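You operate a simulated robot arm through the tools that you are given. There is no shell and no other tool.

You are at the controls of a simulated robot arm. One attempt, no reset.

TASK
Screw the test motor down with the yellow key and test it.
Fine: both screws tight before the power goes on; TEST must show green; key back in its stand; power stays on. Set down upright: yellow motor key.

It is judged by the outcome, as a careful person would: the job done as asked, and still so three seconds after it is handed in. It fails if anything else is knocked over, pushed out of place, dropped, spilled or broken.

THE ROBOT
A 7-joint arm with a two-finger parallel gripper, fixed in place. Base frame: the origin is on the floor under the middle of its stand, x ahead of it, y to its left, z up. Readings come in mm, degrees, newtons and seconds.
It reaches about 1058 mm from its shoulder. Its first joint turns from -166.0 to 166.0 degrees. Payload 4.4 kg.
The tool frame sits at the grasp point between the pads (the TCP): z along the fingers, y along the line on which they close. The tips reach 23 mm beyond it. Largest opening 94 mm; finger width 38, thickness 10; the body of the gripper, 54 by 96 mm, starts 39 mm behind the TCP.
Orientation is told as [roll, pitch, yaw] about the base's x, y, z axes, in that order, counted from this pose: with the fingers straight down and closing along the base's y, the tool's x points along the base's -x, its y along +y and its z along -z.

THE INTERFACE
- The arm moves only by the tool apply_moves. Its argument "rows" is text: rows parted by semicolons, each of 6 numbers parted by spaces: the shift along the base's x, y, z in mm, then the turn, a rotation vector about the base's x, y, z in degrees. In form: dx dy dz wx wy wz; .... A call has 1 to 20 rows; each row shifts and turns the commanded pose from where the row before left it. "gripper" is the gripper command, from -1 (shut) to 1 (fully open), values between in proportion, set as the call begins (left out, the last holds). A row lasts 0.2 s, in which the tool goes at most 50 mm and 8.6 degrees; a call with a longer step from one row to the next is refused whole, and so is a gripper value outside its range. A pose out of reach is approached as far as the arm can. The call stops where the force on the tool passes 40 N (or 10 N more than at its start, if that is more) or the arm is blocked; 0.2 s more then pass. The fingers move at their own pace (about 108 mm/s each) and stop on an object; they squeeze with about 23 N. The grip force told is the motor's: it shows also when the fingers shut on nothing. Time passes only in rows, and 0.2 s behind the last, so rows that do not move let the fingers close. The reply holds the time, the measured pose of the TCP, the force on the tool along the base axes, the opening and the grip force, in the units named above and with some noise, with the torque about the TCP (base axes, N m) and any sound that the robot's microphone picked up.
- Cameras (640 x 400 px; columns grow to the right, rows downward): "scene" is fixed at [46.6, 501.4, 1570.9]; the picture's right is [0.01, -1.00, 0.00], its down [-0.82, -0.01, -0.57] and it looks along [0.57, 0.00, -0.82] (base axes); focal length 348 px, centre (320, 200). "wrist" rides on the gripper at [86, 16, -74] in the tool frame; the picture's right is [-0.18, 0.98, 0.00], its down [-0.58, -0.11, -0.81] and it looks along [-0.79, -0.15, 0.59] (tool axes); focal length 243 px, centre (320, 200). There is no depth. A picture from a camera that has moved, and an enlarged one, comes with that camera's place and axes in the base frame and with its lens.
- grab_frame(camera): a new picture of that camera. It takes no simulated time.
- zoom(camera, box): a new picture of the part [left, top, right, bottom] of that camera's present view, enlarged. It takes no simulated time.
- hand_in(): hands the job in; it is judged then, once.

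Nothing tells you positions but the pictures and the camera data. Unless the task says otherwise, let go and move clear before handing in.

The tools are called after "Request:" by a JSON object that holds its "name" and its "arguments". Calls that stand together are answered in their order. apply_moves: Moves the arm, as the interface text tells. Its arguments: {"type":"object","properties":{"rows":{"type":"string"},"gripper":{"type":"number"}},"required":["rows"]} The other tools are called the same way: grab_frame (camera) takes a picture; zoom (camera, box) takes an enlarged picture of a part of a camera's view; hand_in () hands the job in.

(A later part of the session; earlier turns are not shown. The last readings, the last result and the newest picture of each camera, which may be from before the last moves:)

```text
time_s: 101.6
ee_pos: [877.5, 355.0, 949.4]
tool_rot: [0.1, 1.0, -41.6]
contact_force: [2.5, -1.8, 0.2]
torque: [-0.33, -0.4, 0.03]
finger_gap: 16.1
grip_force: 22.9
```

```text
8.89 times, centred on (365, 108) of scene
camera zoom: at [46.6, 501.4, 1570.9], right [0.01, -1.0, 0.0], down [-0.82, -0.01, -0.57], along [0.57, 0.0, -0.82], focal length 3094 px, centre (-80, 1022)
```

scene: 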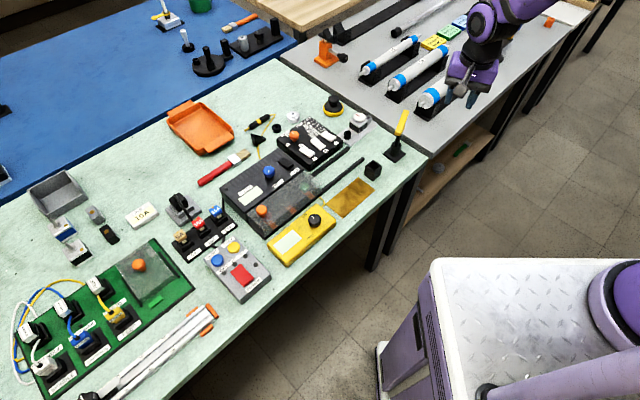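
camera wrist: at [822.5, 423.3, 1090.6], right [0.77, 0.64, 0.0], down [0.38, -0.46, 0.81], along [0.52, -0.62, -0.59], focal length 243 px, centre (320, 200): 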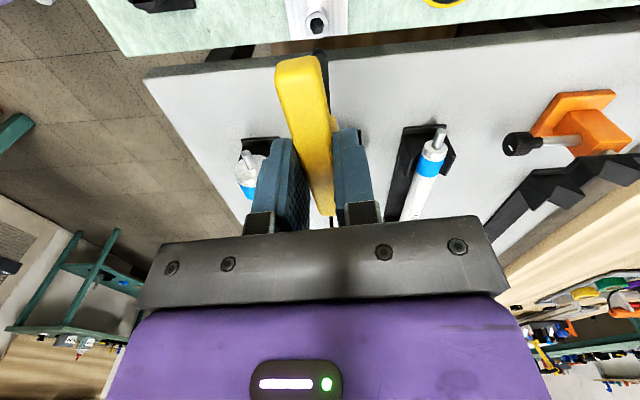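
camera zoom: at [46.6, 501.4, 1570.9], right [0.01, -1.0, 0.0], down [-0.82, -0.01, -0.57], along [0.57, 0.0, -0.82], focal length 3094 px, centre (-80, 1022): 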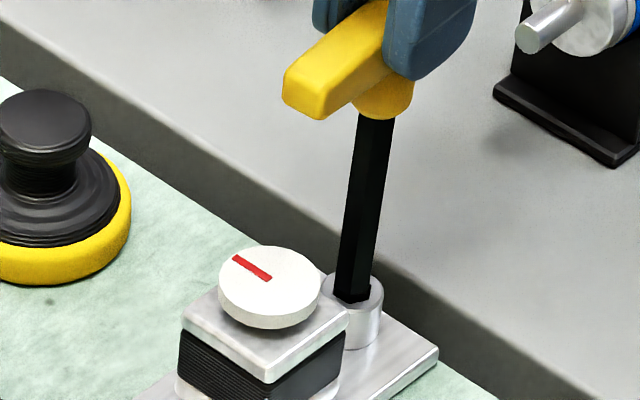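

The key is seated but the socket pushes it lightly forward. I'll shift about 0.8 mm along the bar, lower a bit more and check.

Request:
{"name": "apply_moves", "arguments": {"rows": "0.6 -0.5 -1 0 0 0;0 0 -1 0 0 0;0 0 0 0 0 0"}}

Request:
{"name": "apply_moves", "arguments": {"rows": "0 0 -1 0 0 0;0 0 -1 0 0 0;0 0 0 0 0 0"}}

Request:
{"name": "zoom", "arguments": {"camera": "wrist", "box": [240, 20, 400, 230]}}

Request:
{"name": "zoom", "arguments": {"camera": "scene", "box": [345, 85, 385, 130]}}

```text
time_s: 102.4
ee_pos: [877.9, 354.9, 947.4]
tool_rot: [0.0, 1.1, -41.5]
contact_force: [0.2, -1.7, -0.9]
torque: [-0.17, -0.03, -0.02]
finger_gap: 16.3
grip_force: 23.0
```

```text
time_s: 103.2
ee_pos: [877.3, 355.3, 945.8]
tool_rot: [0.2, 1.1, -41.6]
contact_force: [-0.8, 0.5, 1.3]
torque: [0.05, 0.11, 0.02]
finger_gap: 16.6
grip_force: 22.5
```

```text
1.90 times, centred on (320, 125) of wrist
camera zoom: at [825.3, 423.6, 1021.6], right [0.79, 0.61, 0.0], down [0.37, -0.48, 0.79], along [0.49, -0.63, -0.61], focal length 462 px, centre (320, 343)
```

zoom: 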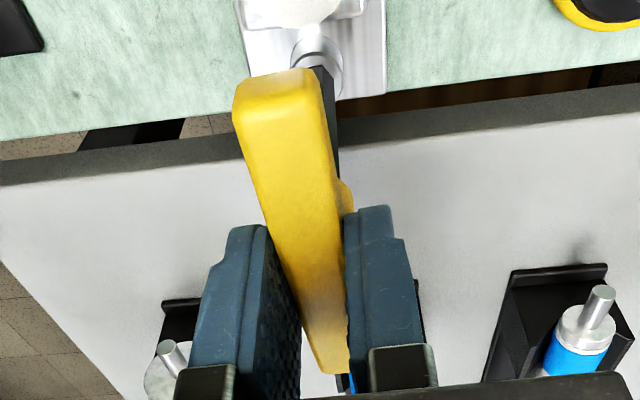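

```text
8.89 times, centred on (365, 108) of scene
camera zoom: at [46.6, 501.4, 1570.9], right [0.01, -1.0, 0.0], down [-0.82, -0.01, -0.57], along [0.57, 0.0, -0.82], focal length 3094 px, centre (-80, 1022)
```

zoom: 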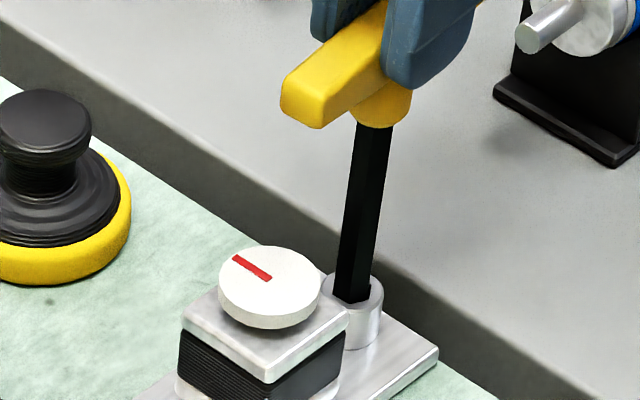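

Seated in the silver screw with negligible side load. Now I'll turn clockwise, monitoring.

Request:
{"name": "apply_moves", "arguments": {"rows": "0 0 0 0 0 -5;0 0 0 0 0 -5;0 0 0 0 0 -5;0 0 0 0 0 0"}}

Request:
{"name": "apply_moves", "arguments": {"rows": "0 0 0 0 0 -5;0 0 0 0 0 -5;0 0 0 0 0 0"}}

```text
time_s: 104.2
ee_pos: [877.9, 354.3, 946.3]
tool_rot: [0.2, 1.1, -56.5]
contact_force: [-0.1, -2.3, 2.2]
torque: [-0.26, -0.04, 0.01]
finger_gap: 16.3
grip_force: 23.2
```

```text
time_s: 105.0
ee_pos: [879.0, 354.1, 946.5]
tool_rot: [0.1, 1.1, -66.6]
contact_force: [0.7, -6.0, 3.2]
torque: [-0.71, -0.07, -0.01]
finger_gap: 16.4
grip_force: 22.6
```

Request:
{"name": "apply_moves", "arguments": {"rows": "0.1 -1.2 0 0 0 -5;0 0 0 0 0 -5;0 0 0 0 0 0"}}

Request:
{"name": "zoom", "arguments": {"camera": "wrist", "box": [300, 25, 340, 65]}}

```text
time_s: 105.8
ee_pos: [877.3, 353.8, 946.4]
tool_rot: [0.1, 1.3, -76.6]
contact_force: [-2.6, -0.3, 6.0]
torque: [-0.06, 0.18, 0.03]
finger_gap: 16.8
grip_force: 23.1
```

```text
10.00 times, centred on (320, 45) of wrist
camera zoom: at [874.0, 440.2, 1021.6], right [1.0, 0.05, 0.0], down [0.03, -0.61, 0.79], along [0.04, -0.79, -0.61], focal length 2426 px, centre (320, 1750)
```

zoom: 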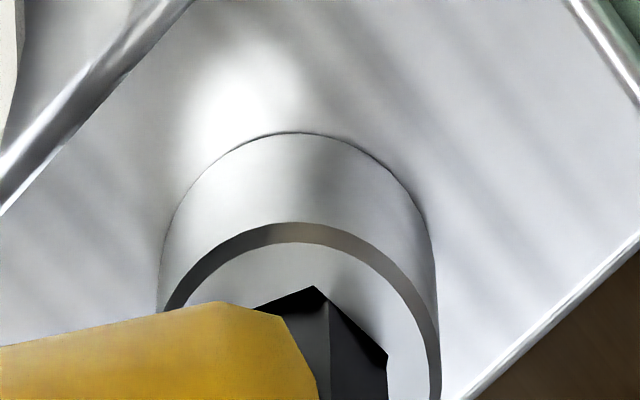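

The silver screw is turning with the key (about 24° so far). Continuing clockwise.

Request:
{"name": "apply_moves", "arguments": {"rows": "-0.3 0 0.4 0 0 -5;0 0 0 0 0 -5;0 0 0 0 0 0"}}

Request:
{"name": "apply_moves", "arguments": {"rows": "0 0 0 0 0 -5;0 0 0 0 0 -5;0 0 0 0 0 0"}}

```text
time_s: 106.6
ee_pos: [876.8, 354.0, 946.4]
tool_rot: [-0.1, 1.1, -86.6]
contact_force: [-1.5, 2.0, 2.5]
torque: [0.19, 0.16, -0.01]
finger_gap: 16.8
grip_force: 23.3
```

```text
time_s: 107.4
ee_pos: [877.4, 352.4, 946.7]
tool_rot: [0.0, 1.0, -96.6]
contact_force: [-2.6, 3.6, 0.7]
torque: [0.43, 0.31, 0.05]
finger_gap: 16.5
grip_force: 22.7
```

Request:
{"name": "apply_moves", "arguments": {"rows": "-0.5 0.6 0 0 0 -5;0 0 0 0 0 -5;0 0 0 0 0 0"}}

Request:
{"name": "apply_moves", "arguments": {"rows": "-0.2 0.2 0 0 0 -4;0 0 0 0 0 -4;0 0 0 0 0 0"}}

Request:
{"name": "zoom", "arguments": {"camera": "wrist", "box": [300, 25, 340, 65]}}

```text
time_s: 108.2
ee_pos: [877.7, 352.5, 945.9]
tool_rot: [0.0, 1.1, -106.6]
contact_force: [-4.9, -3.9, -0.3]
torque: [-0.49, 0.48, 0.01]
finger_gap: 16.4
grip_force: 22.6
```

```text
time_s: 109.0
ee_pos: [876.6, 354.0, 946.4]
tool_rot: [0.0, 1.1, -114.6]
contact_force: [-5.4, -3.9, 1.2]
torque: [-0.6, 0.55, 0.07]
finger_gap: 16.8
grip_force: 23.1
```

```text
10.00 times, centred on (320, 45) of wrist
camera zoom: at [927.6, 424.4, 1021.7], right [0.82, -0.58, 0.0], down [-0.35, -0.5, 0.79], along [-0.46, -0.65, -0.61], focal length 2426 px, centre (320, 1750)
```

zoom: 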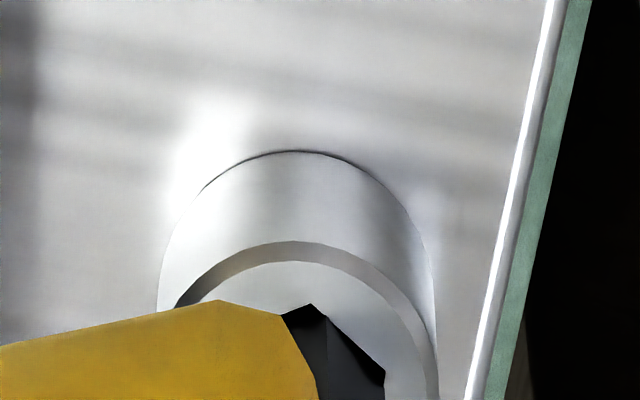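

Request:
{"name": "apply_moves", "arguments": {"rows": "-0.8 -0.8 0 0 0 -4;0 0 0 0 0 -4;0 0 0 0 0 0"}}

Request:
{"name": "apply_moves", "arguments": {"rows": "0 0 0 0 0 -3;0 0 0 0 0 -3;0 0 0 0 0 0"}}

Request:
{"name": "zoom", "arguments": {"camera": "wrist", "box": [300, 25, 340, 65]}}

```text
time_s: 109.8
ee_pos: [876.3, 353.6, 945.8]
tool_rot: [0.1, 1.1, -122.6]
contact_force: [-1.7, 3.3, -0.9]
torque: [0.26, 0.01, 0.64]
finger_gap: 16.8
grip_force: 22.9
```

```text
time_s: 110.6
ee_pos: [876.9, 353.9, 947.1]
tool_rot: [0.0, 1.1, -128.7]
contact_force: [-5.4, 3.8, 2.6]
torque: [0.11, 0.37, 0.82]
finger_gap: 17.9
grip_force: 23.0
```

```text
10.00 times, centred on (320, 45) of wrist
camera zoom: at [942.3, 409.9, 1021.7], right [0.65, -0.76, 0.0], down [-0.46, -0.4, 0.79], along [-0.6, -0.52, -0.61], focal length 2426 px, centre (320, 1750)
```

zoom: 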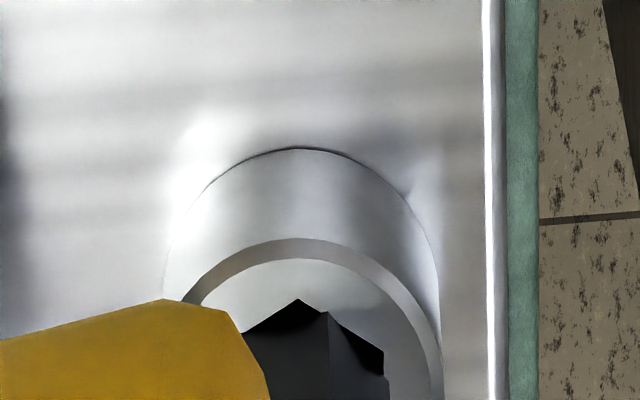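

The silver screw has hit its stop as well, at 0.8 N·m after about 64°. I'll give it one last firm push to about the same torque as the black one.

Request:
{"name": "apply_moves", "arguments": {"rows": "0 0 0 0 0 -3;0 0 0 0 0 -3;0 0 0 0 0 0"}}

Request:
{"name": "apply_moves", "arguments": {"rows": "0 0 0 0 0 -3;0 0 0 0 0 0"}}

Request:
{"name": "zoom", "arguments": {"camera": "wrist", "box": [300, 25, 340, 65]}}

```text
time_s: 111.4
ee_pos: [876.4, 352.7, 947.6]
tool_rot: [0.1, 1.0, -134.7]
contact_force: [-8.1, 3.4, 2.5]
torque: [-0.05, 0.44, 0.92]
finger_gap: 20.1
grip_force: 22.6
```

```text
time_s: 112.0
ee_pos: [875.9, 353.1, 947.2]
tool_rot: [0.1, 1.0, -137.7]
contact_force: [-8.5, 3.0, 0.9]
torque: [-0.22, 0.55, 0.95]
finger_gap: 20.8
grip_force: 22.6
```

```text
10.00 times, centred on (320, 45) of wrist
camera zoom: at [950.1, 398.9, 1021.6], right [0.53, -0.85, 0.0], down [-0.51, -0.32, 0.8], along [-0.68, -0.42, -0.61], focal length 2426 px, centre (320, 1750)
```

zoom: 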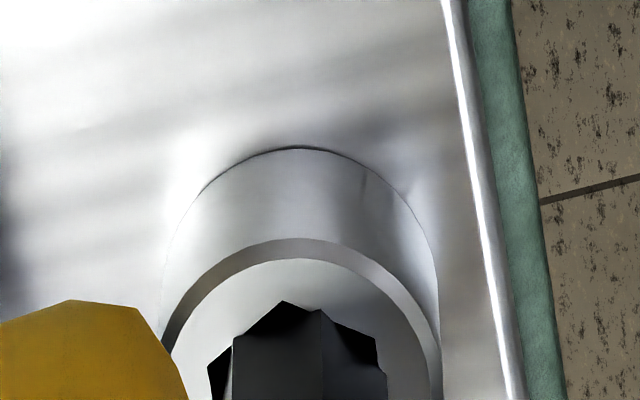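

Both screws are at their stops at about 0.95 N·m. I'll rotate the key back to the middle of its play and check for zero load before lifting.

Request:
{"name": "apply_moves", "arguments": {"rows": "0 0 0 0 0 5;0 0 0 0 0 5;0 0 0 0 0 5;0 0 0 0 0 5;0 0 0 0 0 0"}}

Request:
{"name": "apply_moves", "arguments": {"rows": "0 0 0 0 0 4;0 0 0 0 0 4;0 0 0 0 0 4;0 0 0 0 0 0"}}

Request:
{"name": "zoom", "arguments": {"camera": "wrist", "box": [300, 25, 340, 65]}}

Request:
{"name": "zoom", "arguments": {"camera": "wrist", "box": [240, 20, 400, 230]}}

```text
time_s: 113.2
ee_pos: [876.4, 354.0, 945.9]
tool_rot: [0.0, 1.1, -117.5]
contact_force: [-1.3, 9.9, -5.6]
torque: [0.81, -0.28, 0.01]
finger_gap: 16.4
grip_force: 23.0
```

```text
time_s: 114.2
ee_pos: [877.5, 352.8, 945.2]
tool_rot: [0.0, 1.2, -105.5]
contact_force: [-1.5, 5.5, -7.7]
torque: [0.52, -0.13, -0.01]
finger_gap: 16.4
grip_force: 23.3
```

```text
10.00 times, centred on (320, 45) of wrist
camera zoom: at [914.9, 431.2, 1021.6], right [0.9, -0.44, 0.0], down [-0.26, -0.55, 0.8], along [-0.35, -0.71, -0.61], focal length 2426 px, centre (320, 1750)
```

zoom: 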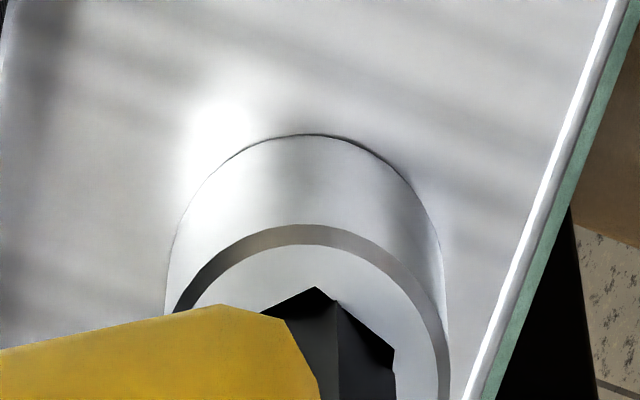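

```text
1.90 times, centred on (320, 125) of wrist
camera zoom: at [914.9, 431.2, 1021.6], right [0.9, -0.44, 0.0], down [-0.26, -0.55, 0.8], along [-0.35, -0.71, -0.61], focal length 462 px, centre (320, 343)
```

zoom: 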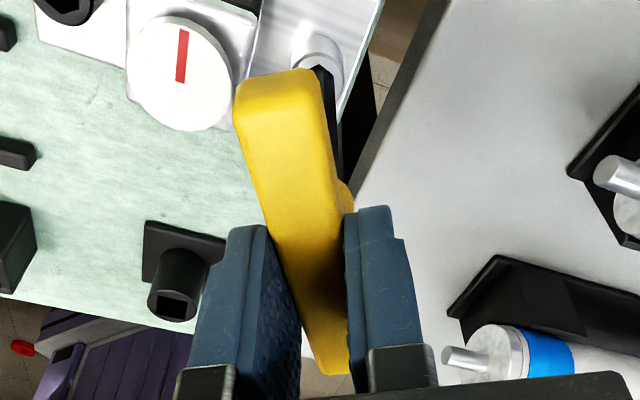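

The silver socket followed the key back about 16° because it was still wedged. I'll re-tighten to the stop, then open the gripper there so the key frees itself, as worked with the black one.

Request:
{"name": "apply_moves", "arguments": {"rows": "0 0 0.5 0 0 -5;0 0 0 0 0 -5;0 0 0 0 0 -5;0 0 0 0 0 -5;0 0 0 0 0 0"}}

Request:
{"name": "apply_moves", "arguments": {"rows": "0 0 0 0 0 -3;0 0 0 0 0 -3;0 0 0 0 0 0"}}

Request:
{"name": "zoom", "arguments": {"camera": "wrist", "box": [300, 25, 340, 65]}}

```text
time_s: 115.4
ee_pos: [876.3, 352.4, 947.1]
tool_rot: [0.0, 1.1, -125.7]
contact_force: [-5.2, 2.0, -5.8]
torque: [-0.29, 0.45, 0.83]
finger_gap: 16.9
grip_force: 22.9
```

```text
time_s: 116.2
ee_pos: [876.5, 352.4, 946.8]
tool_rot: [0.0, 1.1, -131.5]
contact_force: [-5.6, 2.9, -6.7]
torque: [-0.05, 0.41, 0.9]
finger_gap: 19.0
grip_force: 23.0
```

```text
10.00 times, centred on (320, 45) of wrist
camera zoom: at [944.8, 406.6, 1022.1], right [0.61, -0.79, 0.0], down [-0.48, -0.37, 0.79], along [-0.63, -0.49, -0.61], focal length 2426 px, centre (320, 1750)
```

zoom: 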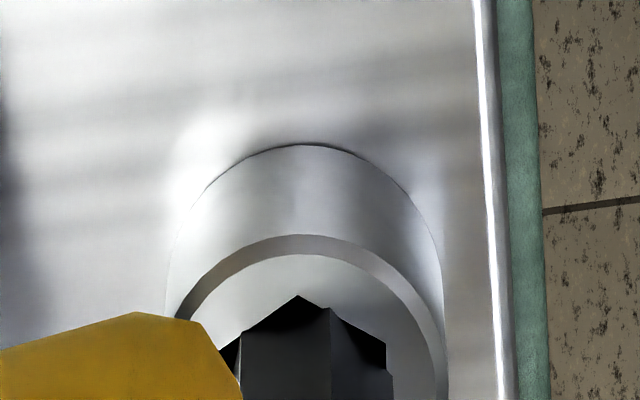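

Back at the stop with 0.9 N·m. Opening the gripper here.

Request:
{"name": "apply_moves", "arguments": {"rows": "0 0 0 0 0 0;0 0 0 0 0 0;0 0 0 0 0 0", "gripper": -0.3}}

Request:
{"name": "zoom", "arguments": {"camera": "wrist", "box": [300, 25, 340, 65]}}

Request:
{"name": "zoom", "arguments": {"camera": "wrist", "box": [240, 20, 400, 230]}}

Request:
{"name": "zoom", "arguments": {"camera": "scene", "box": [345, 80, 395, 130]}}

```text
time_s: 117.0
ee_pos: [877.0, 352.9, 947.0]
tool_rot: [0.1, 1.1, -131.6]
contact_force: [0.1, 0.1, -0.6]
torque: [0.0, -0.04, -0.01]
finger_gap: 32.9
grip_force: 0.2
```

```text
10.00 times, centred on (320, 45) of wrist
camera zoom: at [945.0, 406.1, 1022.3], right [0.61, -0.79, 0.0], down [-0.48, -0.37, 0.79], along [-0.63, -0.49, -0.61], focal length 2426 px, centre (320, 1750)
```

zoom: 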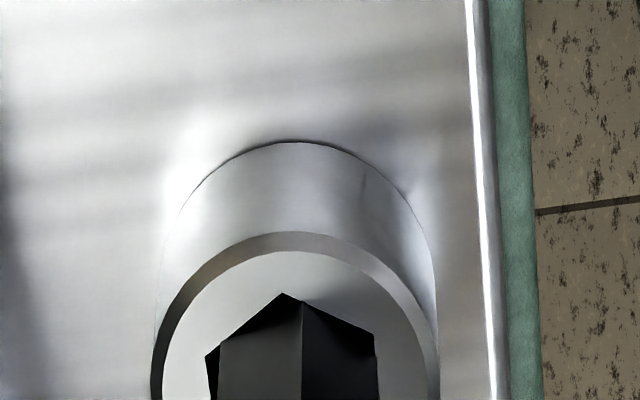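

```text
1.90 times, centred on (320, 125) of wrist
camera zoom: at [945.0, 406.1, 1022.3], right [0.61, -0.79, 0.0], down [-0.48, -0.37, 0.79], along [-0.63, -0.49, -0.61], focal length 462 px, centre (320, 343)
```

zoom: 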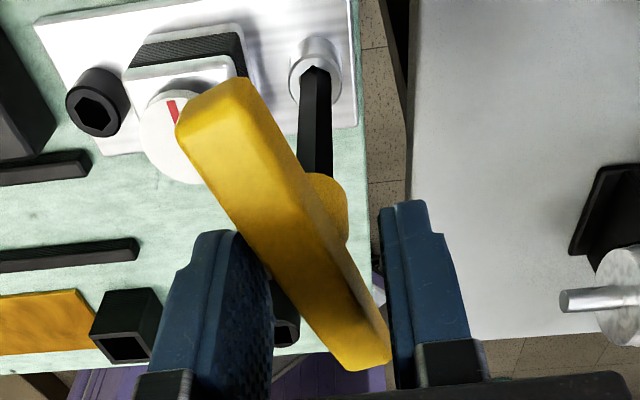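

```text
8.00 times, centred on (370, 105) of scene
camera zoom: at [46.6, 501.4, 1570.9], right [0.01, -1.0, 0.0], down [-0.82, -0.01, -0.57], along [0.57, 0.0, -0.82], focal length 2784 px, centre (-80, 960)
```

zoom: 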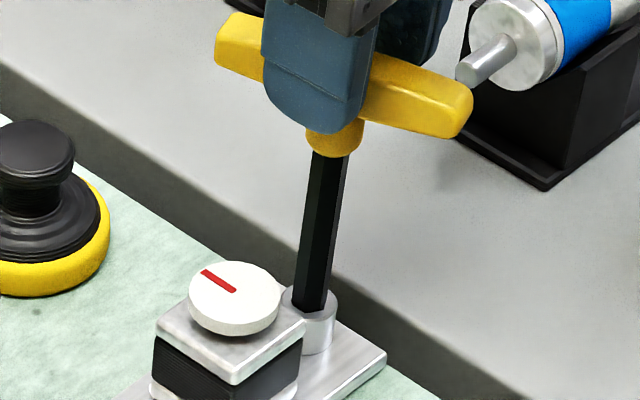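

The screw stayed at its stop (~65°) when I released, and the bar relaxed to about -118°. I'll align the tool to the bar and re-grip.

Request:
{"name": "apply_moves", "arguments": {"rows": "0 0 0 0 0 5;0 0 0 0 0 5;0 0 0 0 0 3.5;0 0 0 0 0 0"}}

Request:
{"name": "zoom", "arguments": {"camera": "wrist", "box": [240, 20, 400, 230]}}

```text
time_s: 118.0
ee_pos: [875.4, 352.6, 946.5]
tool_rot: [0.1, 1.0, -118.0]
contact_force: [0.4, 0.2, 0.2]
torque: [-0.02, -0.01, -0.04]
finger_gap: 33.2
grip_force: 0.1
```

```text
1.90 times, centred on (320, 125) of wrist
camera zoom: at [931.1, 420.3, 1021.9], right [0.78, -0.62, 0.0], down [-0.38, -0.48, 0.79], along [-0.5, -0.62, -0.61], focal length 462 px, centre (320, 343)
```

zoom: 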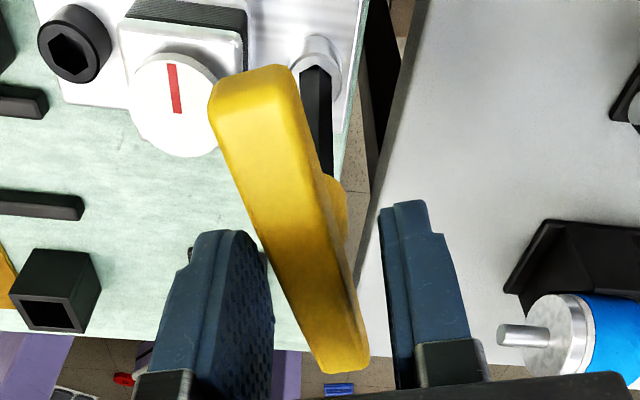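

Request:
{"name": "apply_moves", "arguments": {"rows": "0.6 -0.5 0 0 0 3.4;0 0 0 0 0 0"}}

Request:
{"name": "apply_moves", "arguments": {"rows": "0 0 0 0 0 0;0 0 0 0 0 0;0 0 0 0 0 0", "gripper": -1}}

Request:
{"name": "zoom", "arguments": {"camera": "wrist", "box": [300, 25, 340, 65]}}

Request:
{"name": "zoom", "arguments": {"camera": "wrist", "box": [240, 20, 400, 230]}}

```text
time_s: 118.6
ee_pos: [878.8, 352.5, 946.9]
tool_rot: [0.2, 1.1, -114.7]
contact_force: [-1.1, 0.1, 0.4]
torque: [-0.02, 0.01, 0.01]
finger_gap: 32.8
grip_force: 0.1
```

```text
time_s: 119.4
ee_pos: [876.6, 352.7, 945.9]
tool_rot: [0.0, 1.1, -114.7]
contact_force: [-2.0, 1.7, 0.5]
torque: [0.12, 0.35, 0.06]
finger_gap: 16.5
grip_force: 23.0
```

```text
10.00 times, centred on (320, 45) of wrist
camera zoom: at [927.6, 423.1, 1021.8], right [0.82, -0.58, 0.0], down [-0.35, -0.5, 0.79], along [-0.46, -0.65, -0.61], focal length 2426 px, centre (320, 1750)
```

zoom: 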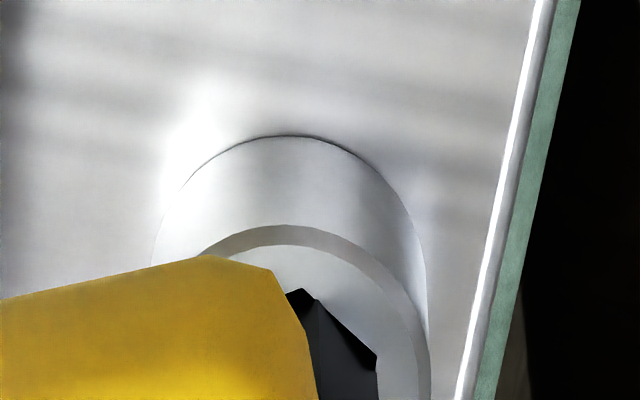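

```text
1.90 times, centred on (320, 125) of wrist
camera zoom: at [927.6, 423.1, 1021.8], right [0.82, -0.58, 0.0], down [-0.35, -0.5, 0.79], along [-0.46, -0.65, -0.61], focal length 462 px, centre (320, 343)
```

zoom: 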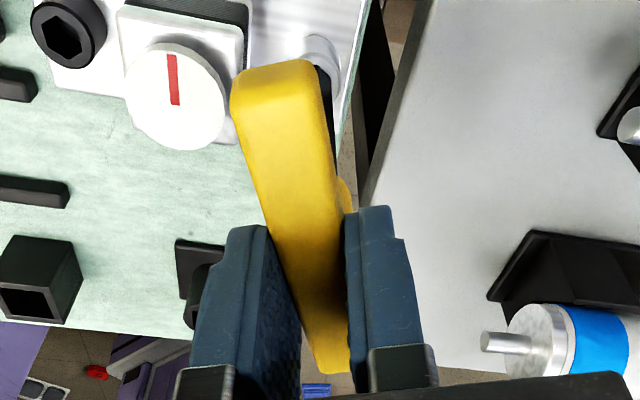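

Request:
{"name": "apply_moves", "arguments": {"rows": "-0.4 0.1 0 0 0 3;0 0 0 0 0 3;0 0 0 0 0 3;0 0 0 0 0 0"}}

Request:
{"name": "zoom", "arguments": {"camera": "wrist", "box": [300, 25, 340, 65]}}

```text
time_s: 120.4
ee_pos: [875.9, 351.6, 947.0]
tool_rot: [0.1, 1.2, -105.6]
contact_force: [0.2, 0.7, -0.3]
torque: [0.03, 0.04, 0.0]
finger_gap: 16.6
grip_force: 22.9
```

```text
10.00 times, centred on (320, 45) of wrist
camera zoom: at [915.5, 430.3, 1022.0], right [0.9, -0.44, 0.0], down [-0.27, -0.55, 0.79], along [-0.35, -0.71, -0.61], focal length 2426 px, centre (320, 1750)
```

zoom: 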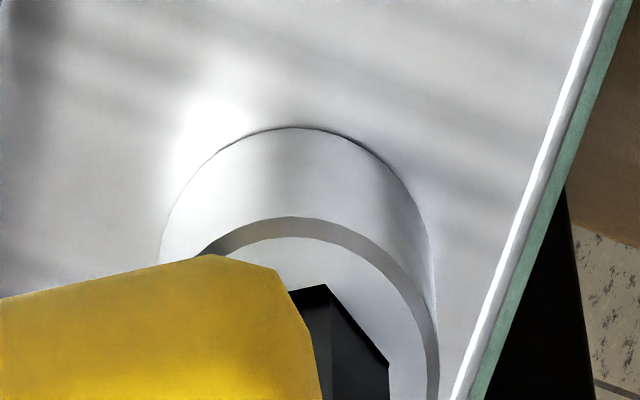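

Request:
{"name": "apply_moves", "arguments": {"rows": "0 0 0 0 0 3;0 0 0 0 0 2;0 0 0 0 0 0"}}

Request:
{"name": "zoom", "arguments": {"camera": "wrist", "box": [300, 25, 340, 65]}}

```text
time_s: 121.2
ee_pos: [876.7, 353.0, 946.8]
tool_rot: [0.0, 1.0, -100.7]
contact_force: [0.7, 2.4, -0.1]
torque: [0.32, -0.04, -0.02]
finger_gap: 16.2
grip_force: 23.4
```

```text
10.00 times, centred on (320, 45) of wrist
camera zoom: at [908.4, 433.4, 1022.5], right [0.93, -0.36, 0.0], down [-0.22, -0.57, 0.79], along [-0.29, -0.74, -0.61], focal length 2426 px, centre (320, 1750)
```

zoom: 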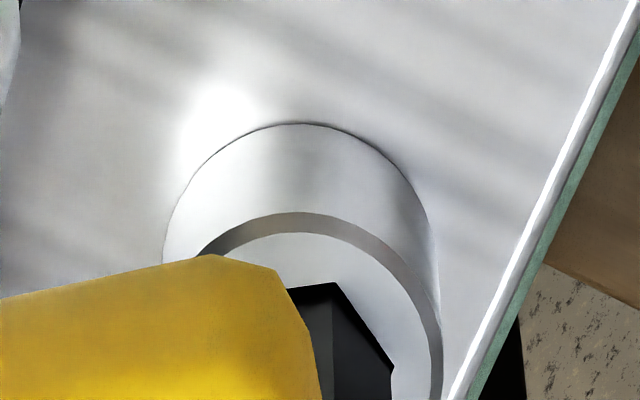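

The key is centred in the socket and the screw isn't following any more. Lifting slowly.

Request:
{"name": "apply_moves", "arguments": {"rows": "0 0.4 2 0 0 0;0 0 2 0 0 0;0 0 3 0 0 0;0 0 0 0 0 0"}}

Request:
{"name": "zoom", "arguments": {"camera": "wrist", "box": [240, 20, 400, 230]}}

Request:
{"name": "zoom", "arguments": {"camera": "scene", "box": [345, 80, 395, 130]}}

```text
time_s: 122.2
ee_pos: [877.2, 352.8, 955.3]
tool_rot: [0.1, 1.2, -100.8]
contact_force: [-0.6, -0.1, -1.8]
torque: [0.01, 0.08, 0.0]
finger_gap: 16.5
grip_force: 22.9
```

```text
1.90 times, centred on (320, 125) of wrist
camera zoom: at [908.7, 433.6, 1029.4], right [0.93, -0.36, 0.0], down [-0.22, -0.57, 0.79], along [-0.29, -0.74, -0.61], focal length 462 px, centre (320, 343)
```

zoom: 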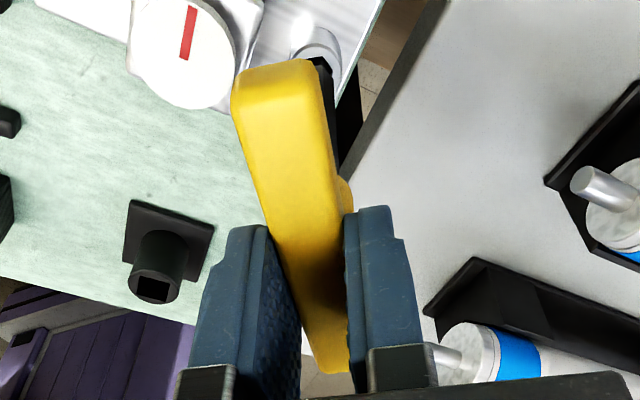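

```text
8.00 times, centred on (370, 105) of scene
camera zoom: at [46.6, 501.4, 1570.9], right [0.01, -1.0, 0.0], down [-0.82, -0.01, -0.57], along [0.57, 0.0, -0.82], focal length 2784 px, centre (-80, 960)
```

zoom: 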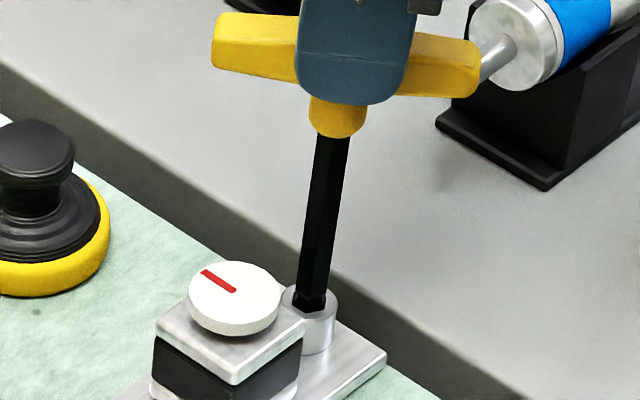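

Request:
{"name": "apply_moves", "arguments": {"rows": "0 0 5 0 0 0;0 0 8 0 0 0;0 0 10 0 0 0;0 0 10 0 0 0;0 0 0 0 0 0"}}

Request:
{"name": "zoom", "arguments": {"camera": "wrist", "box": [300, 10, 340, 50]}}

Request:
{"name": "zoom", "arguments": {"camera": "scene", "box": [340, 95, 390, 140]}}

```text
time_s: 123.4
ee_pos: [876.2, 351.8, 987.9]
tool_rot: [-0.1, 1.1, -100.6]
contact_force: [0.0, -0.7, -0.6]
torque: [-0.01, 0.0, -0.02]
finger_gap: 16.4
grip_force: 23.3
```

```text
10.00 times, centred on (320, 30) of wrist
camera zoom: at [909.1, 433.1, 1061.7], right [0.93, -0.36, 0.0], down [-0.22, -0.57, 0.79], along [-0.29, -0.74, -0.61], focal length 2426 px, centre (320, 1900)
```

zoom: 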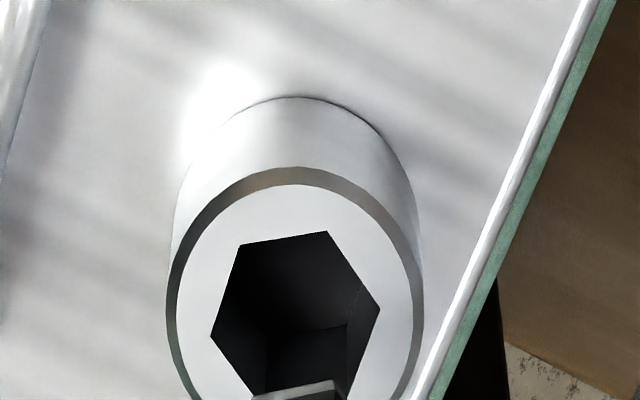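

```text
8.89 times, centred on (365, 118) of scene
camera zoom: at [46.6, 501.4, 1570.9], right [0.01, -1.0, 0.0], down [-0.82, -0.01, -0.57], along [0.57, 0.0, -0.82], focal length 3094 px, centre (-80, 933)
```

zoom: 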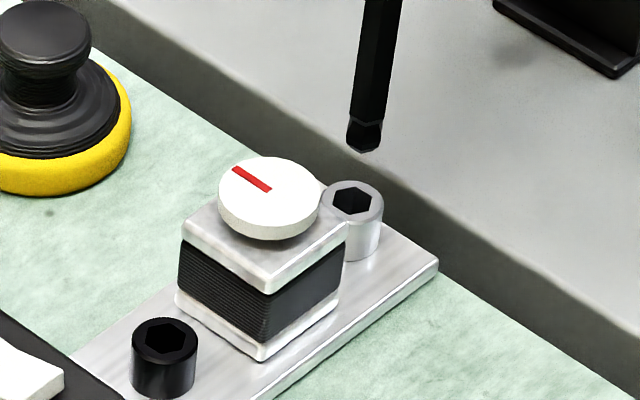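

The key is clear and the silver screw rests within about 2° of its stop. Now I'll carry the key back to its stand, rotating to an easier yaw on the way.

Request:
{"name": "apply_moves", "arguments": {"rows": "0 0 12 0 0 0;0 0 13 0 0 0;-18.9 -9.4 0 0 0 7;-18.9 -9.4 0 0 0 7;-18.9 -9.4 0 0 0 7;-18.9 -9.4 0 0 0 7;-18.9 -9.3 0 0 0 7;-18.9 -9.3 0 0 0 7;-18.8 -9.3 0 0 0 7;0 0 0 0 0 0;0 0 0 0 0 0"}}

Request:
{"name": "grab_frame", "arguments": {"camera": "wrist"}}

Request:
{"name": "zoom", "arguments": {"camera": "wrist", "box": [290, 0, 350, 60]}}

Request:
{"name": "zoom", "arguments": {"camera": "scene", "box": [370, 95, 420, 155]}}

```text
time_s: 125.8
ee_pos: [743.8, 289.1, 1010.6]
tool_rot: [0.0, 1.2, -51.5]
contact_force: [-0.2, 0.2, -1.0]
torque: [-0.01, -0.03, 0.01]
finger_gap: 16.3
grip_force: 23.0
```

```text
taken
camera wrist: at [703.8, 365.7, 1085.7], right [0.88, 0.47, 0.0], down [0.28, -0.54, 0.79], along [0.37, -0.7, -0.61], focal length 243 px, centre (320, 200)
```

wrist: 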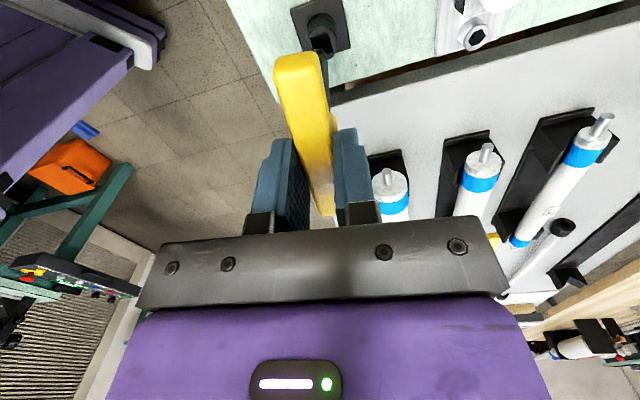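

```text
6.67 times, centred on (320, 30) of wrist
camera zoom: at [703.8, 365.7, 1085.7], right [0.88, 0.47, 0.0], down [0.28, -0.54, 0.79], along [0.37, -0.7, -0.61], focal length 1618 px, centre (320, 1333)
```

zoom: 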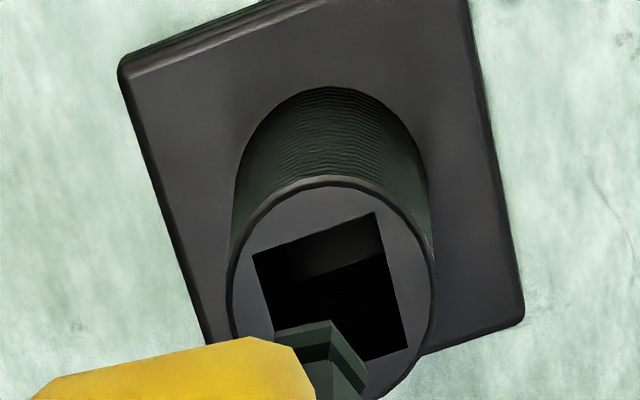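

```text
6.67 times, centred on (395, 125) of scene
camera zoom: at [46.6, 501.4, 1570.9], right [0.01, -1.0, 0.0], down [-0.82, -0.01, -0.57], along [0.57, 0.0, -0.82], focal length 2320 px, centre (-180, 700)
```

zoom: 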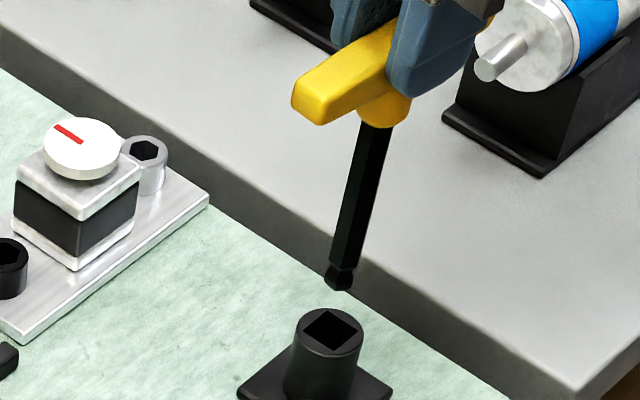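

Both views agree that the tip needs about (+4.8, -3.9) mm to be over the stand's hole. I'll move and lower to just above it.

Request:
{"name": "apply_moves", "arguments": {"rows": "4.8 -3.9 0 0 0 0;0 0 -8 0 0 0;0 0 -8 0 0 0;0 0 -8 0 0 0;0 0 0 0 0 0"}}

Request:
{"name": "zoom", "arguments": {"camera": "wrist", "box": [290, 10, 350, 70]}}

Request:
{"name": "zoom", "arguments": {"camera": "scene", "box": [384, 115, 416, 150]}}

```text
time_s: 127.0
ee_pos: [748.1, 283.6, 987.9]
tool_rot: [0.1, 1.0, -51.7]
contact_force: [0.2, 0.0, -0.2]
torque: [-0.01, -0.01, 0.0]
finger_gap: 16.2
grip_force: 22.6
```

```text
6.67 times, centred on (320, 40) of wrist
camera zoom: at [708.2, 360.5, 1063.1], right [0.89, 0.47, 0.0], down [0.28, -0.54, 0.79], along [0.37, -0.7, -0.61], focal length 1618 px, centre (320, 1267)
```

zoom: 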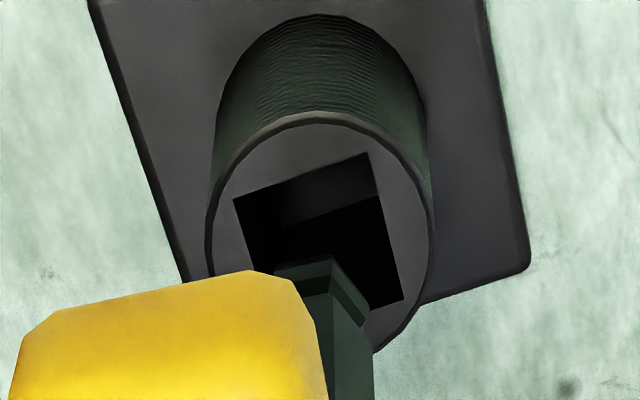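

```text
11.43 times, centred on (400, 132) of scene
camera zoom: at [46.6, 501.4, 1570.9], right [0.01, -1.0, 0.0], down [-0.82, -0.01, -0.57], along [0.57, 0.0, -0.82], focal length 3978 px, centre (-594, 971)
```

zoom: 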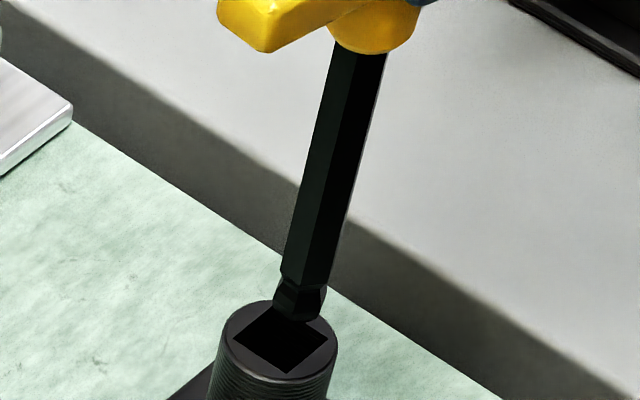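

Request:
{"name": "apply_moves", "arguments": {"rows": "0 1.1 -5 0 0 0;0 0 -5 0 0 0;0 0 -3 0 0 0;0 0 0 0 0 0"}}

Request:
{"name": "zoom", "arguments": {"camera": "wrist", "box": [290, 10, 350, 70]}}

Request:
{"name": "zoom", "arguments": {"camera": "scene", "box": [384, 115, 416, 150]}}

```text
time_s: 128.0
ee_pos: [748.4, 284.4, 974.8]
tool_rot: [0.1, 1.1, -51.6]
contact_force: [0.1, -0.5, -1.7]
torque: [0.0, 0.01, 0.0]
finger_gap: 16.5
grip_force: 22.7
```

```text
6.67 times, centred on (320, 40) of wrist
camera zoom: at [708.9, 361.4, 1050.3], right [0.89, 0.47, 0.0], down [0.28, -0.54, 0.79], along [0.37, -0.7, -0.61], focal length 1618 px, centre (320, 1267)
```

zoom: 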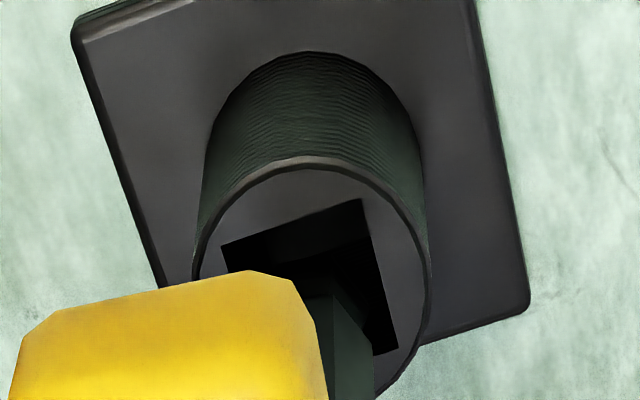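

```text
11.43 times, centred on (400, 132) of scene
camera zoom: at [46.6, 501.4, 1570.9], right [0.01, -1.0, 0.0], down [-0.82, -0.01, -0.57], along [0.57, 0.0, -0.82], focal length 3978 px, centre (-594, 971)
```

zoom: 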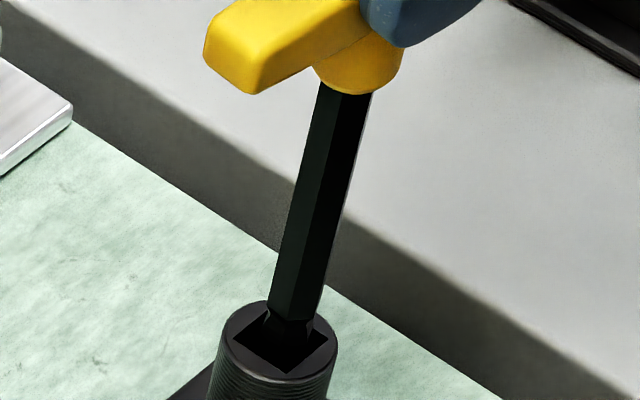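

Well aligned; lowering into the stand with force checks.

Request:
{"name": "apply_moves", "arguments": {"rows": "0 0 -3 0 0 0;0 0 -3 0 0 0;0 0 -3 0 0 0;0 0 0 0 0 0"}}

Request:
{"name": "apply_moves", "arguments": {"rows": "0 0 -3 0 0 0;0 0 -3 0 0 0;0 0 -3 0 0 0;0 0 0 0 0 0"}}

Request:
{"name": "zoom", "arguments": {"camera": "scene", "box": [384, 115, 416, 150]}}

```text
time_s: 129.0
ee_pos: [749.3, 285.0, 967.3]
tool_rot: [0.2, 1.1, -51.7]
contact_force: [-0.3, 0.4, -1.6]
torque: [-0.02, 0.02, 0.01]
finger_gap: 16.7
grip_force: 23.0
```

```text
time_s: 130.0
ee_pos: [749.9, 285.3, 958.3]
tool_rot: [0.1, 1.2, -51.6]
contact_force: [0.7, 0.5, -1.4]
torque: [0.01, 0.01, 0.01]
finger_gap: 16.3
grip_force: 23.3
```

```text
11.43 times, centred on (400, 132) of scene
camera zoom: at [46.6, 501.4, 1570.9], right [0.01, -1.0, 0.0], down [-0.82, -0.01, -0.57], along [0.57, 0.0, -0.82], focal length 3978 px, centre (-594, 971)
```

zoom: 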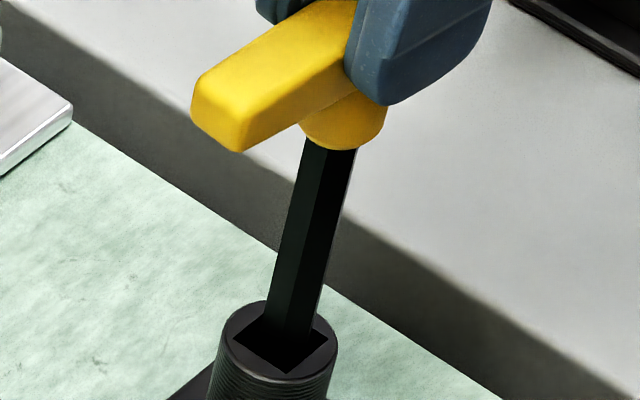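

Request:
{"name": "apply_moves", "arguments": {"rows": "0 0 -3 0 0 0;0 0 -3 0 0 0;0 0 -3 0 0 0;0 0 0 0 0 0"}}

Request:
{"name": "apply_moves", "arguments": {"rows": "0 0 -3 0 0 0;0 0 -2 0 0 0;0 0 -2 0 0 0;0 0 0 0 0 0"}}

Request:
{"name": "apply_moves", "arguments": {"rows": "0 0 -2 0 0 0;0 0 -1.5 0 0 0;0 0 0 0 0 0"}}

Request:
{"name": "zoom", "arguments": {"camera": "scene", "box": [380, 105, 416, 150]}}

```text
time_s: 131.0
ee_pos: [747.9, 283.6, 947.5]
tool_rot: [0.0, 1.2, -51.7]
contact_force: [-0.4, -0.8, -1.4]
torque: [0.01, -0.01, 0.01]
finger_gap: 16.5
grip_force: 23.0
```

```text
time_s: 132.0
ee_pos: [749.7, 285.5, 942.9]
tool_rot: [0.2, 1.0, -51.7]
contact_force: [0.7, -2.7, 15.8]
torque: [-0.26, -0.11, -0.02]
finger_gap: 16.4
grip_force: 23.6
```

```text
time_s: 132.8
ee_pos: [749.4, 285.1, 939.6]
tool_rot: [0.3, 1.1, -51.6]
contact_force: [-2.5, -2.3, 13.1]
torque: [-0.13, 0.45, 0.01]
finger_gap: 16.7
grip_force: 23.0
stopped in row 3: the force on the tool passed its limit at 41 N (the readings are from after the stop); the commanded pose is now the measured one
```

```text
8.89 times, centred on (398, 128) of scene
camera zoom: at [46.6, 501.4, 1570.9], right [0.01, -1.0, 0.0], down [-0.82, -0.01, -0.57], along [0.57, 0.0, -0.82], focal length 3094 px, centre (-373, 844)
```

zoom: 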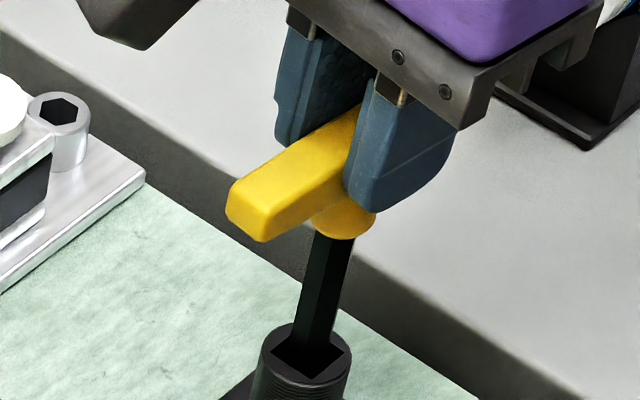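

The key is fully seated on the bottom of the stand. I'll release and rise straight up.

Request:
{"name": "apply_moves", "arguments": {"rows": "0 0 0 0 0 0;0 0 0 0 0 0;0 0 0 0 0 0", "gripper": -0.1}}

Request:
{"name": "apply_moves", "arguments": {"rows": "0 0 5 0 0 0;0 0 10 0 0 0;0 0 20 0 0 0;0 0 30 0 0 0;0 0 30 0 0 0;0 0 0 0 0 0"}}

Request:
{"name": "zoom", "arguments": {"camera": "scene", "box": [330, 80, 430, 170]}}

Request:
{"name": "grab_frame", "arguments": {"camera": "scene"}}

```text
time_s: 133.6
ee_pos: [751.1, 284.5, 939.4]
tool_rot: [0.2, 1.1, -51.6]
contact_force: [0.1, 0.3, -0.6]
torque: [-0.02, 0.0, 0.01]
finger_gap: 42.4
grip_force: 0.0
```

```text
time_s: 135.0
ee_pos: [750.4, 284.9, 1035.2]
tool_rot: [0.2, 1.1, -51.6]
contact_force: [-1.0, 1.1, -0.9]
torque: [0.02, -0.03, 0.01]
finger_gap: 42.5
grip_force: 0.0
```

```text
4.44 times, centred on (380, 125) of scene
camera zoom: at [46.6, 501.4, 1570.9], right [0.01, -1.0, 0.0], down [-0.82, -0.01, -0.57], along [0.57, 0.0, -0.82], focal length 1547 px, centre (53, 533)
```

zoom: 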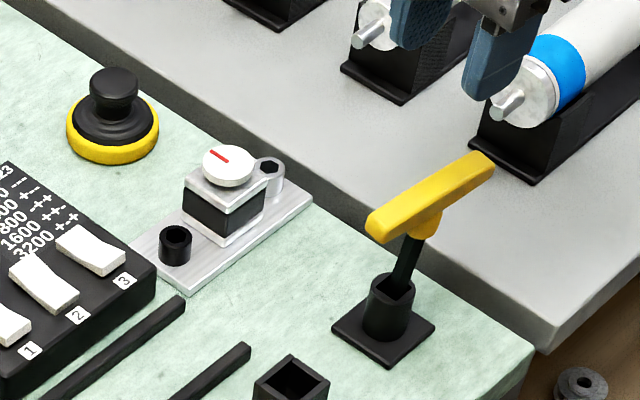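

```text
taken
```

scene: 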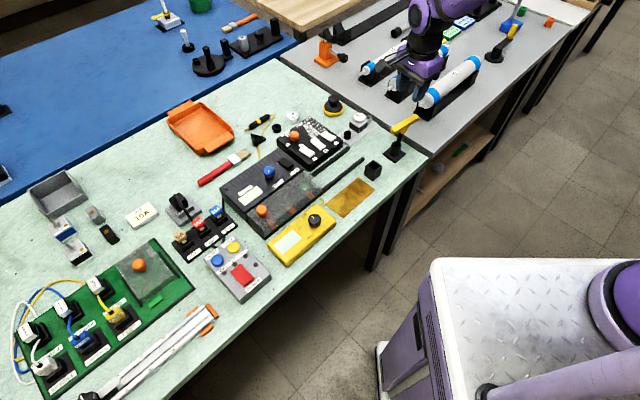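

The key is upright in its stand and nothing else has moved. Before powering on, I'll check both screws' orientations in one overhead view.

Request:
{"name": "apply_moves", "arguments": {"rows": "0 0 0 -0.86 -0.68 0;12.5 32 0 0 0 0;12.5 32 0 0 0 0;12.5 32 0 0 0 0;12.5 32 0 0 0 0;12.5 32 0 0 0 0;0 0 0 0 0 0"}}

Request:
{"name": "grab_frame", "arguments": {"camera": "wrist"}}

Request:
{"name": "zoom", "arguments": {"camera": "wrist", "box": [260, 40, 380, 150]}}

```text
time_s: 136.6
ee_pos: [814.8, 446.0, 1033.0]
tool_rot: [0.4, 0.0, -51.6]
contact_force: [0.0, -0.9, 0.1]
torque: [0.0, 0.02, 0.0]
finger_gap: 42.3
grip_force: 0.0
```

```text
taken
camera wrist: at [773.0, 524.0, 1106.8], right [0.89, 0.47, 0.0], down [0.27, -0.53, 0.81], along [0.38, -0.71, -0.59], focal length 243 px, centre (320, 200)
```

wrist: 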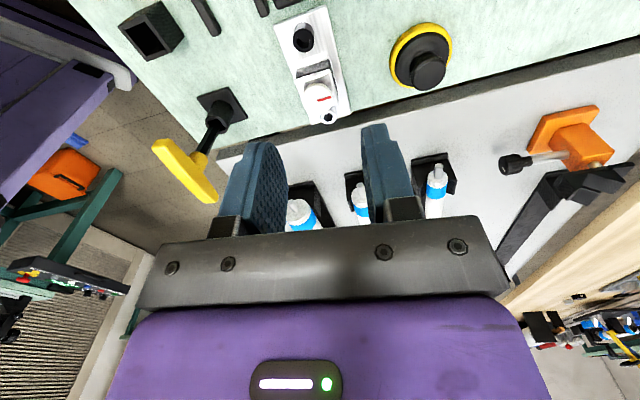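

```text
3.64 times, centred on (320, 95) of wrist
camera zoom: at [773.0, 524.0, 1106.8], right [0.89, 0.47, 0.0], down [0.27, -0.53, 0.81], along [0.38, -0.71, -0.59], focal length 882 px, centre (320, 582)
```

zoom: 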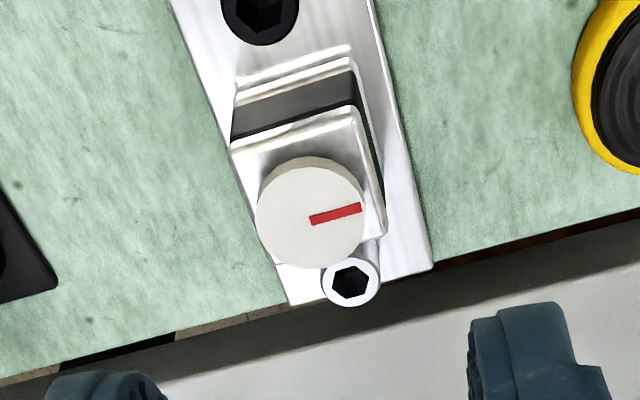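

Request:
{"name": "zoom", "arguments": {"camera": "wrist", "box": [285, 20, 325, 60]}}

Request:
{"name": "zoom", "arguments": {"camera": "wrist", "box": [310, 95, 350, 135]}}

Request:
{"name": "zoom", "arguments": {"camera": "scene", "box": [160, 190, 300, 320]}}

```text
10.00 times, centred on (305, 40) of wrist
camera zoom: at [773.0, 524.0, 1106.8], right [0.89, 0.47, 0.0], down [0.27, -0.53, 0.81], along [0.38, -0.71, -0.59], focal length 2426 px, centre (470, 1800)
```

zoom: 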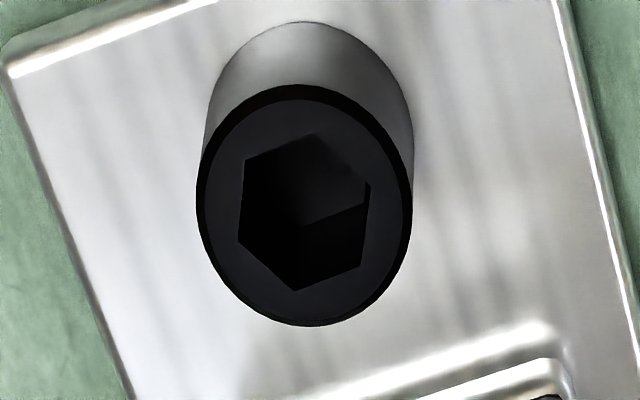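

```text
10.00 times, centred on (330, 115) of wrist
camera zoom: at [773.0, 524.0, 1106.8], right [0.89, 0.47, 0.0], down [0.27, -0.53, 0.81], along [0.38, -0.71, -0.59], focal length 2426 px, centre (220, 1050)
```

zoom: 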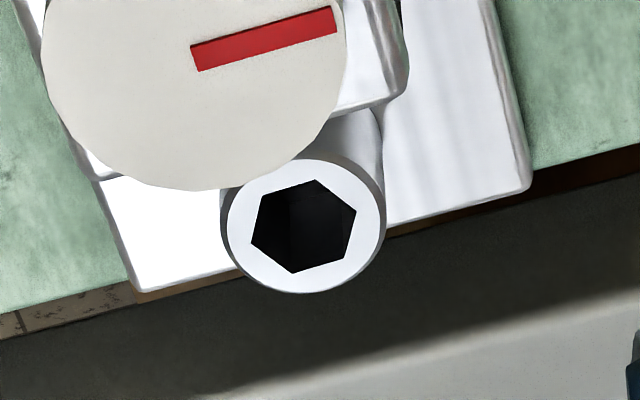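

```text
3.08 times, centred on (230, 255) of scene
camera zoom: at [46.6, 501.4, 1570.9], right [0.01, -1.0, 0.0], down [-0.82, -0.01, -0.57], along [0.57, 0.0, -0.82], focal length 1071 px, centre (597, 31)
```

zoom: 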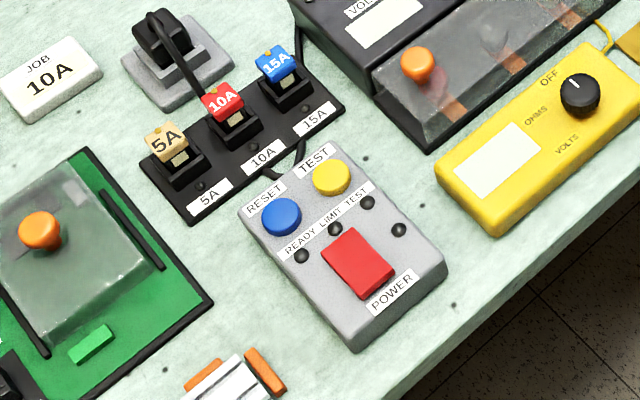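

Both hexes rest at essentially the same angle, about 60° past where they started, so both are at their stops. Next is the control box with RESET, TEST and POWER; I'll move over to inspect it closely.

Request:
{"name": "apply_moves", "arguments": {"rows": "-40 16 -2 0 0 4.3;-40 16 -2 0 0 4.3;-40 16 -2 0 0 4.3;-40 16 -2 0 0 4.3;-40 16 -2 0 0 4.3;-40 16 -2 0 0 4.3;-40 16 -2 0 0 4.3;-40 16 -2 0 0 4.3;-40 16 -2 0 0 4.3;-40 16 -2 0 0 4.3;-40 16 -2 0 0 4.3;-44 16 -2 0 0 4.3;0 0 0 0 0 0", "gripper": -1}}

Request:
{"name": "grab_frame", "arguments": {"camera": "wrist"}}

Request:
{"name": "grab_frame", "arguments": {"camera": "scene"}}

```text
time_s: 139.4
ee_pos: [328.6, 637.4, 1011.8]
tool_rot: [0.4, 0.0, 0.0]
contact_force: [0.3, -0.2, 0.3]
torque: [0.01, 0.0, 0.02]
finger_gap: 0.2
grip_force: 23.1
```

```text
taken
camera wrist: at [242.7, 653.1, 1085.7], right [0.18, 0.98, 0.0], down [0.58, -0.11, 0.81], along [0.79, -0.15, -0.59], focal length 243 px, centre (320, 200)
```

wrist: 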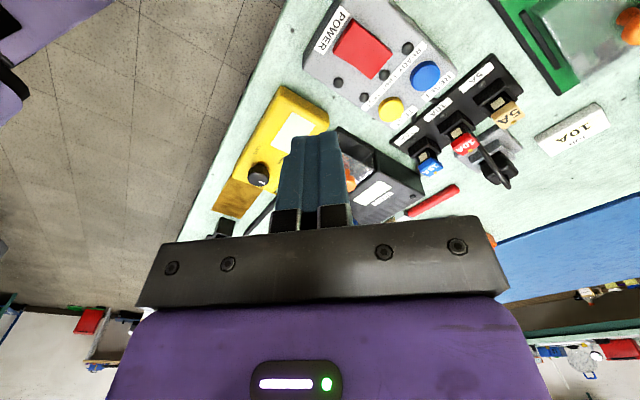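

```text
taken
```

scene: 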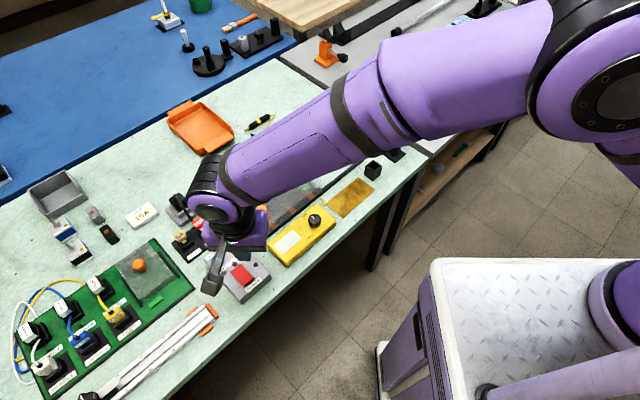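

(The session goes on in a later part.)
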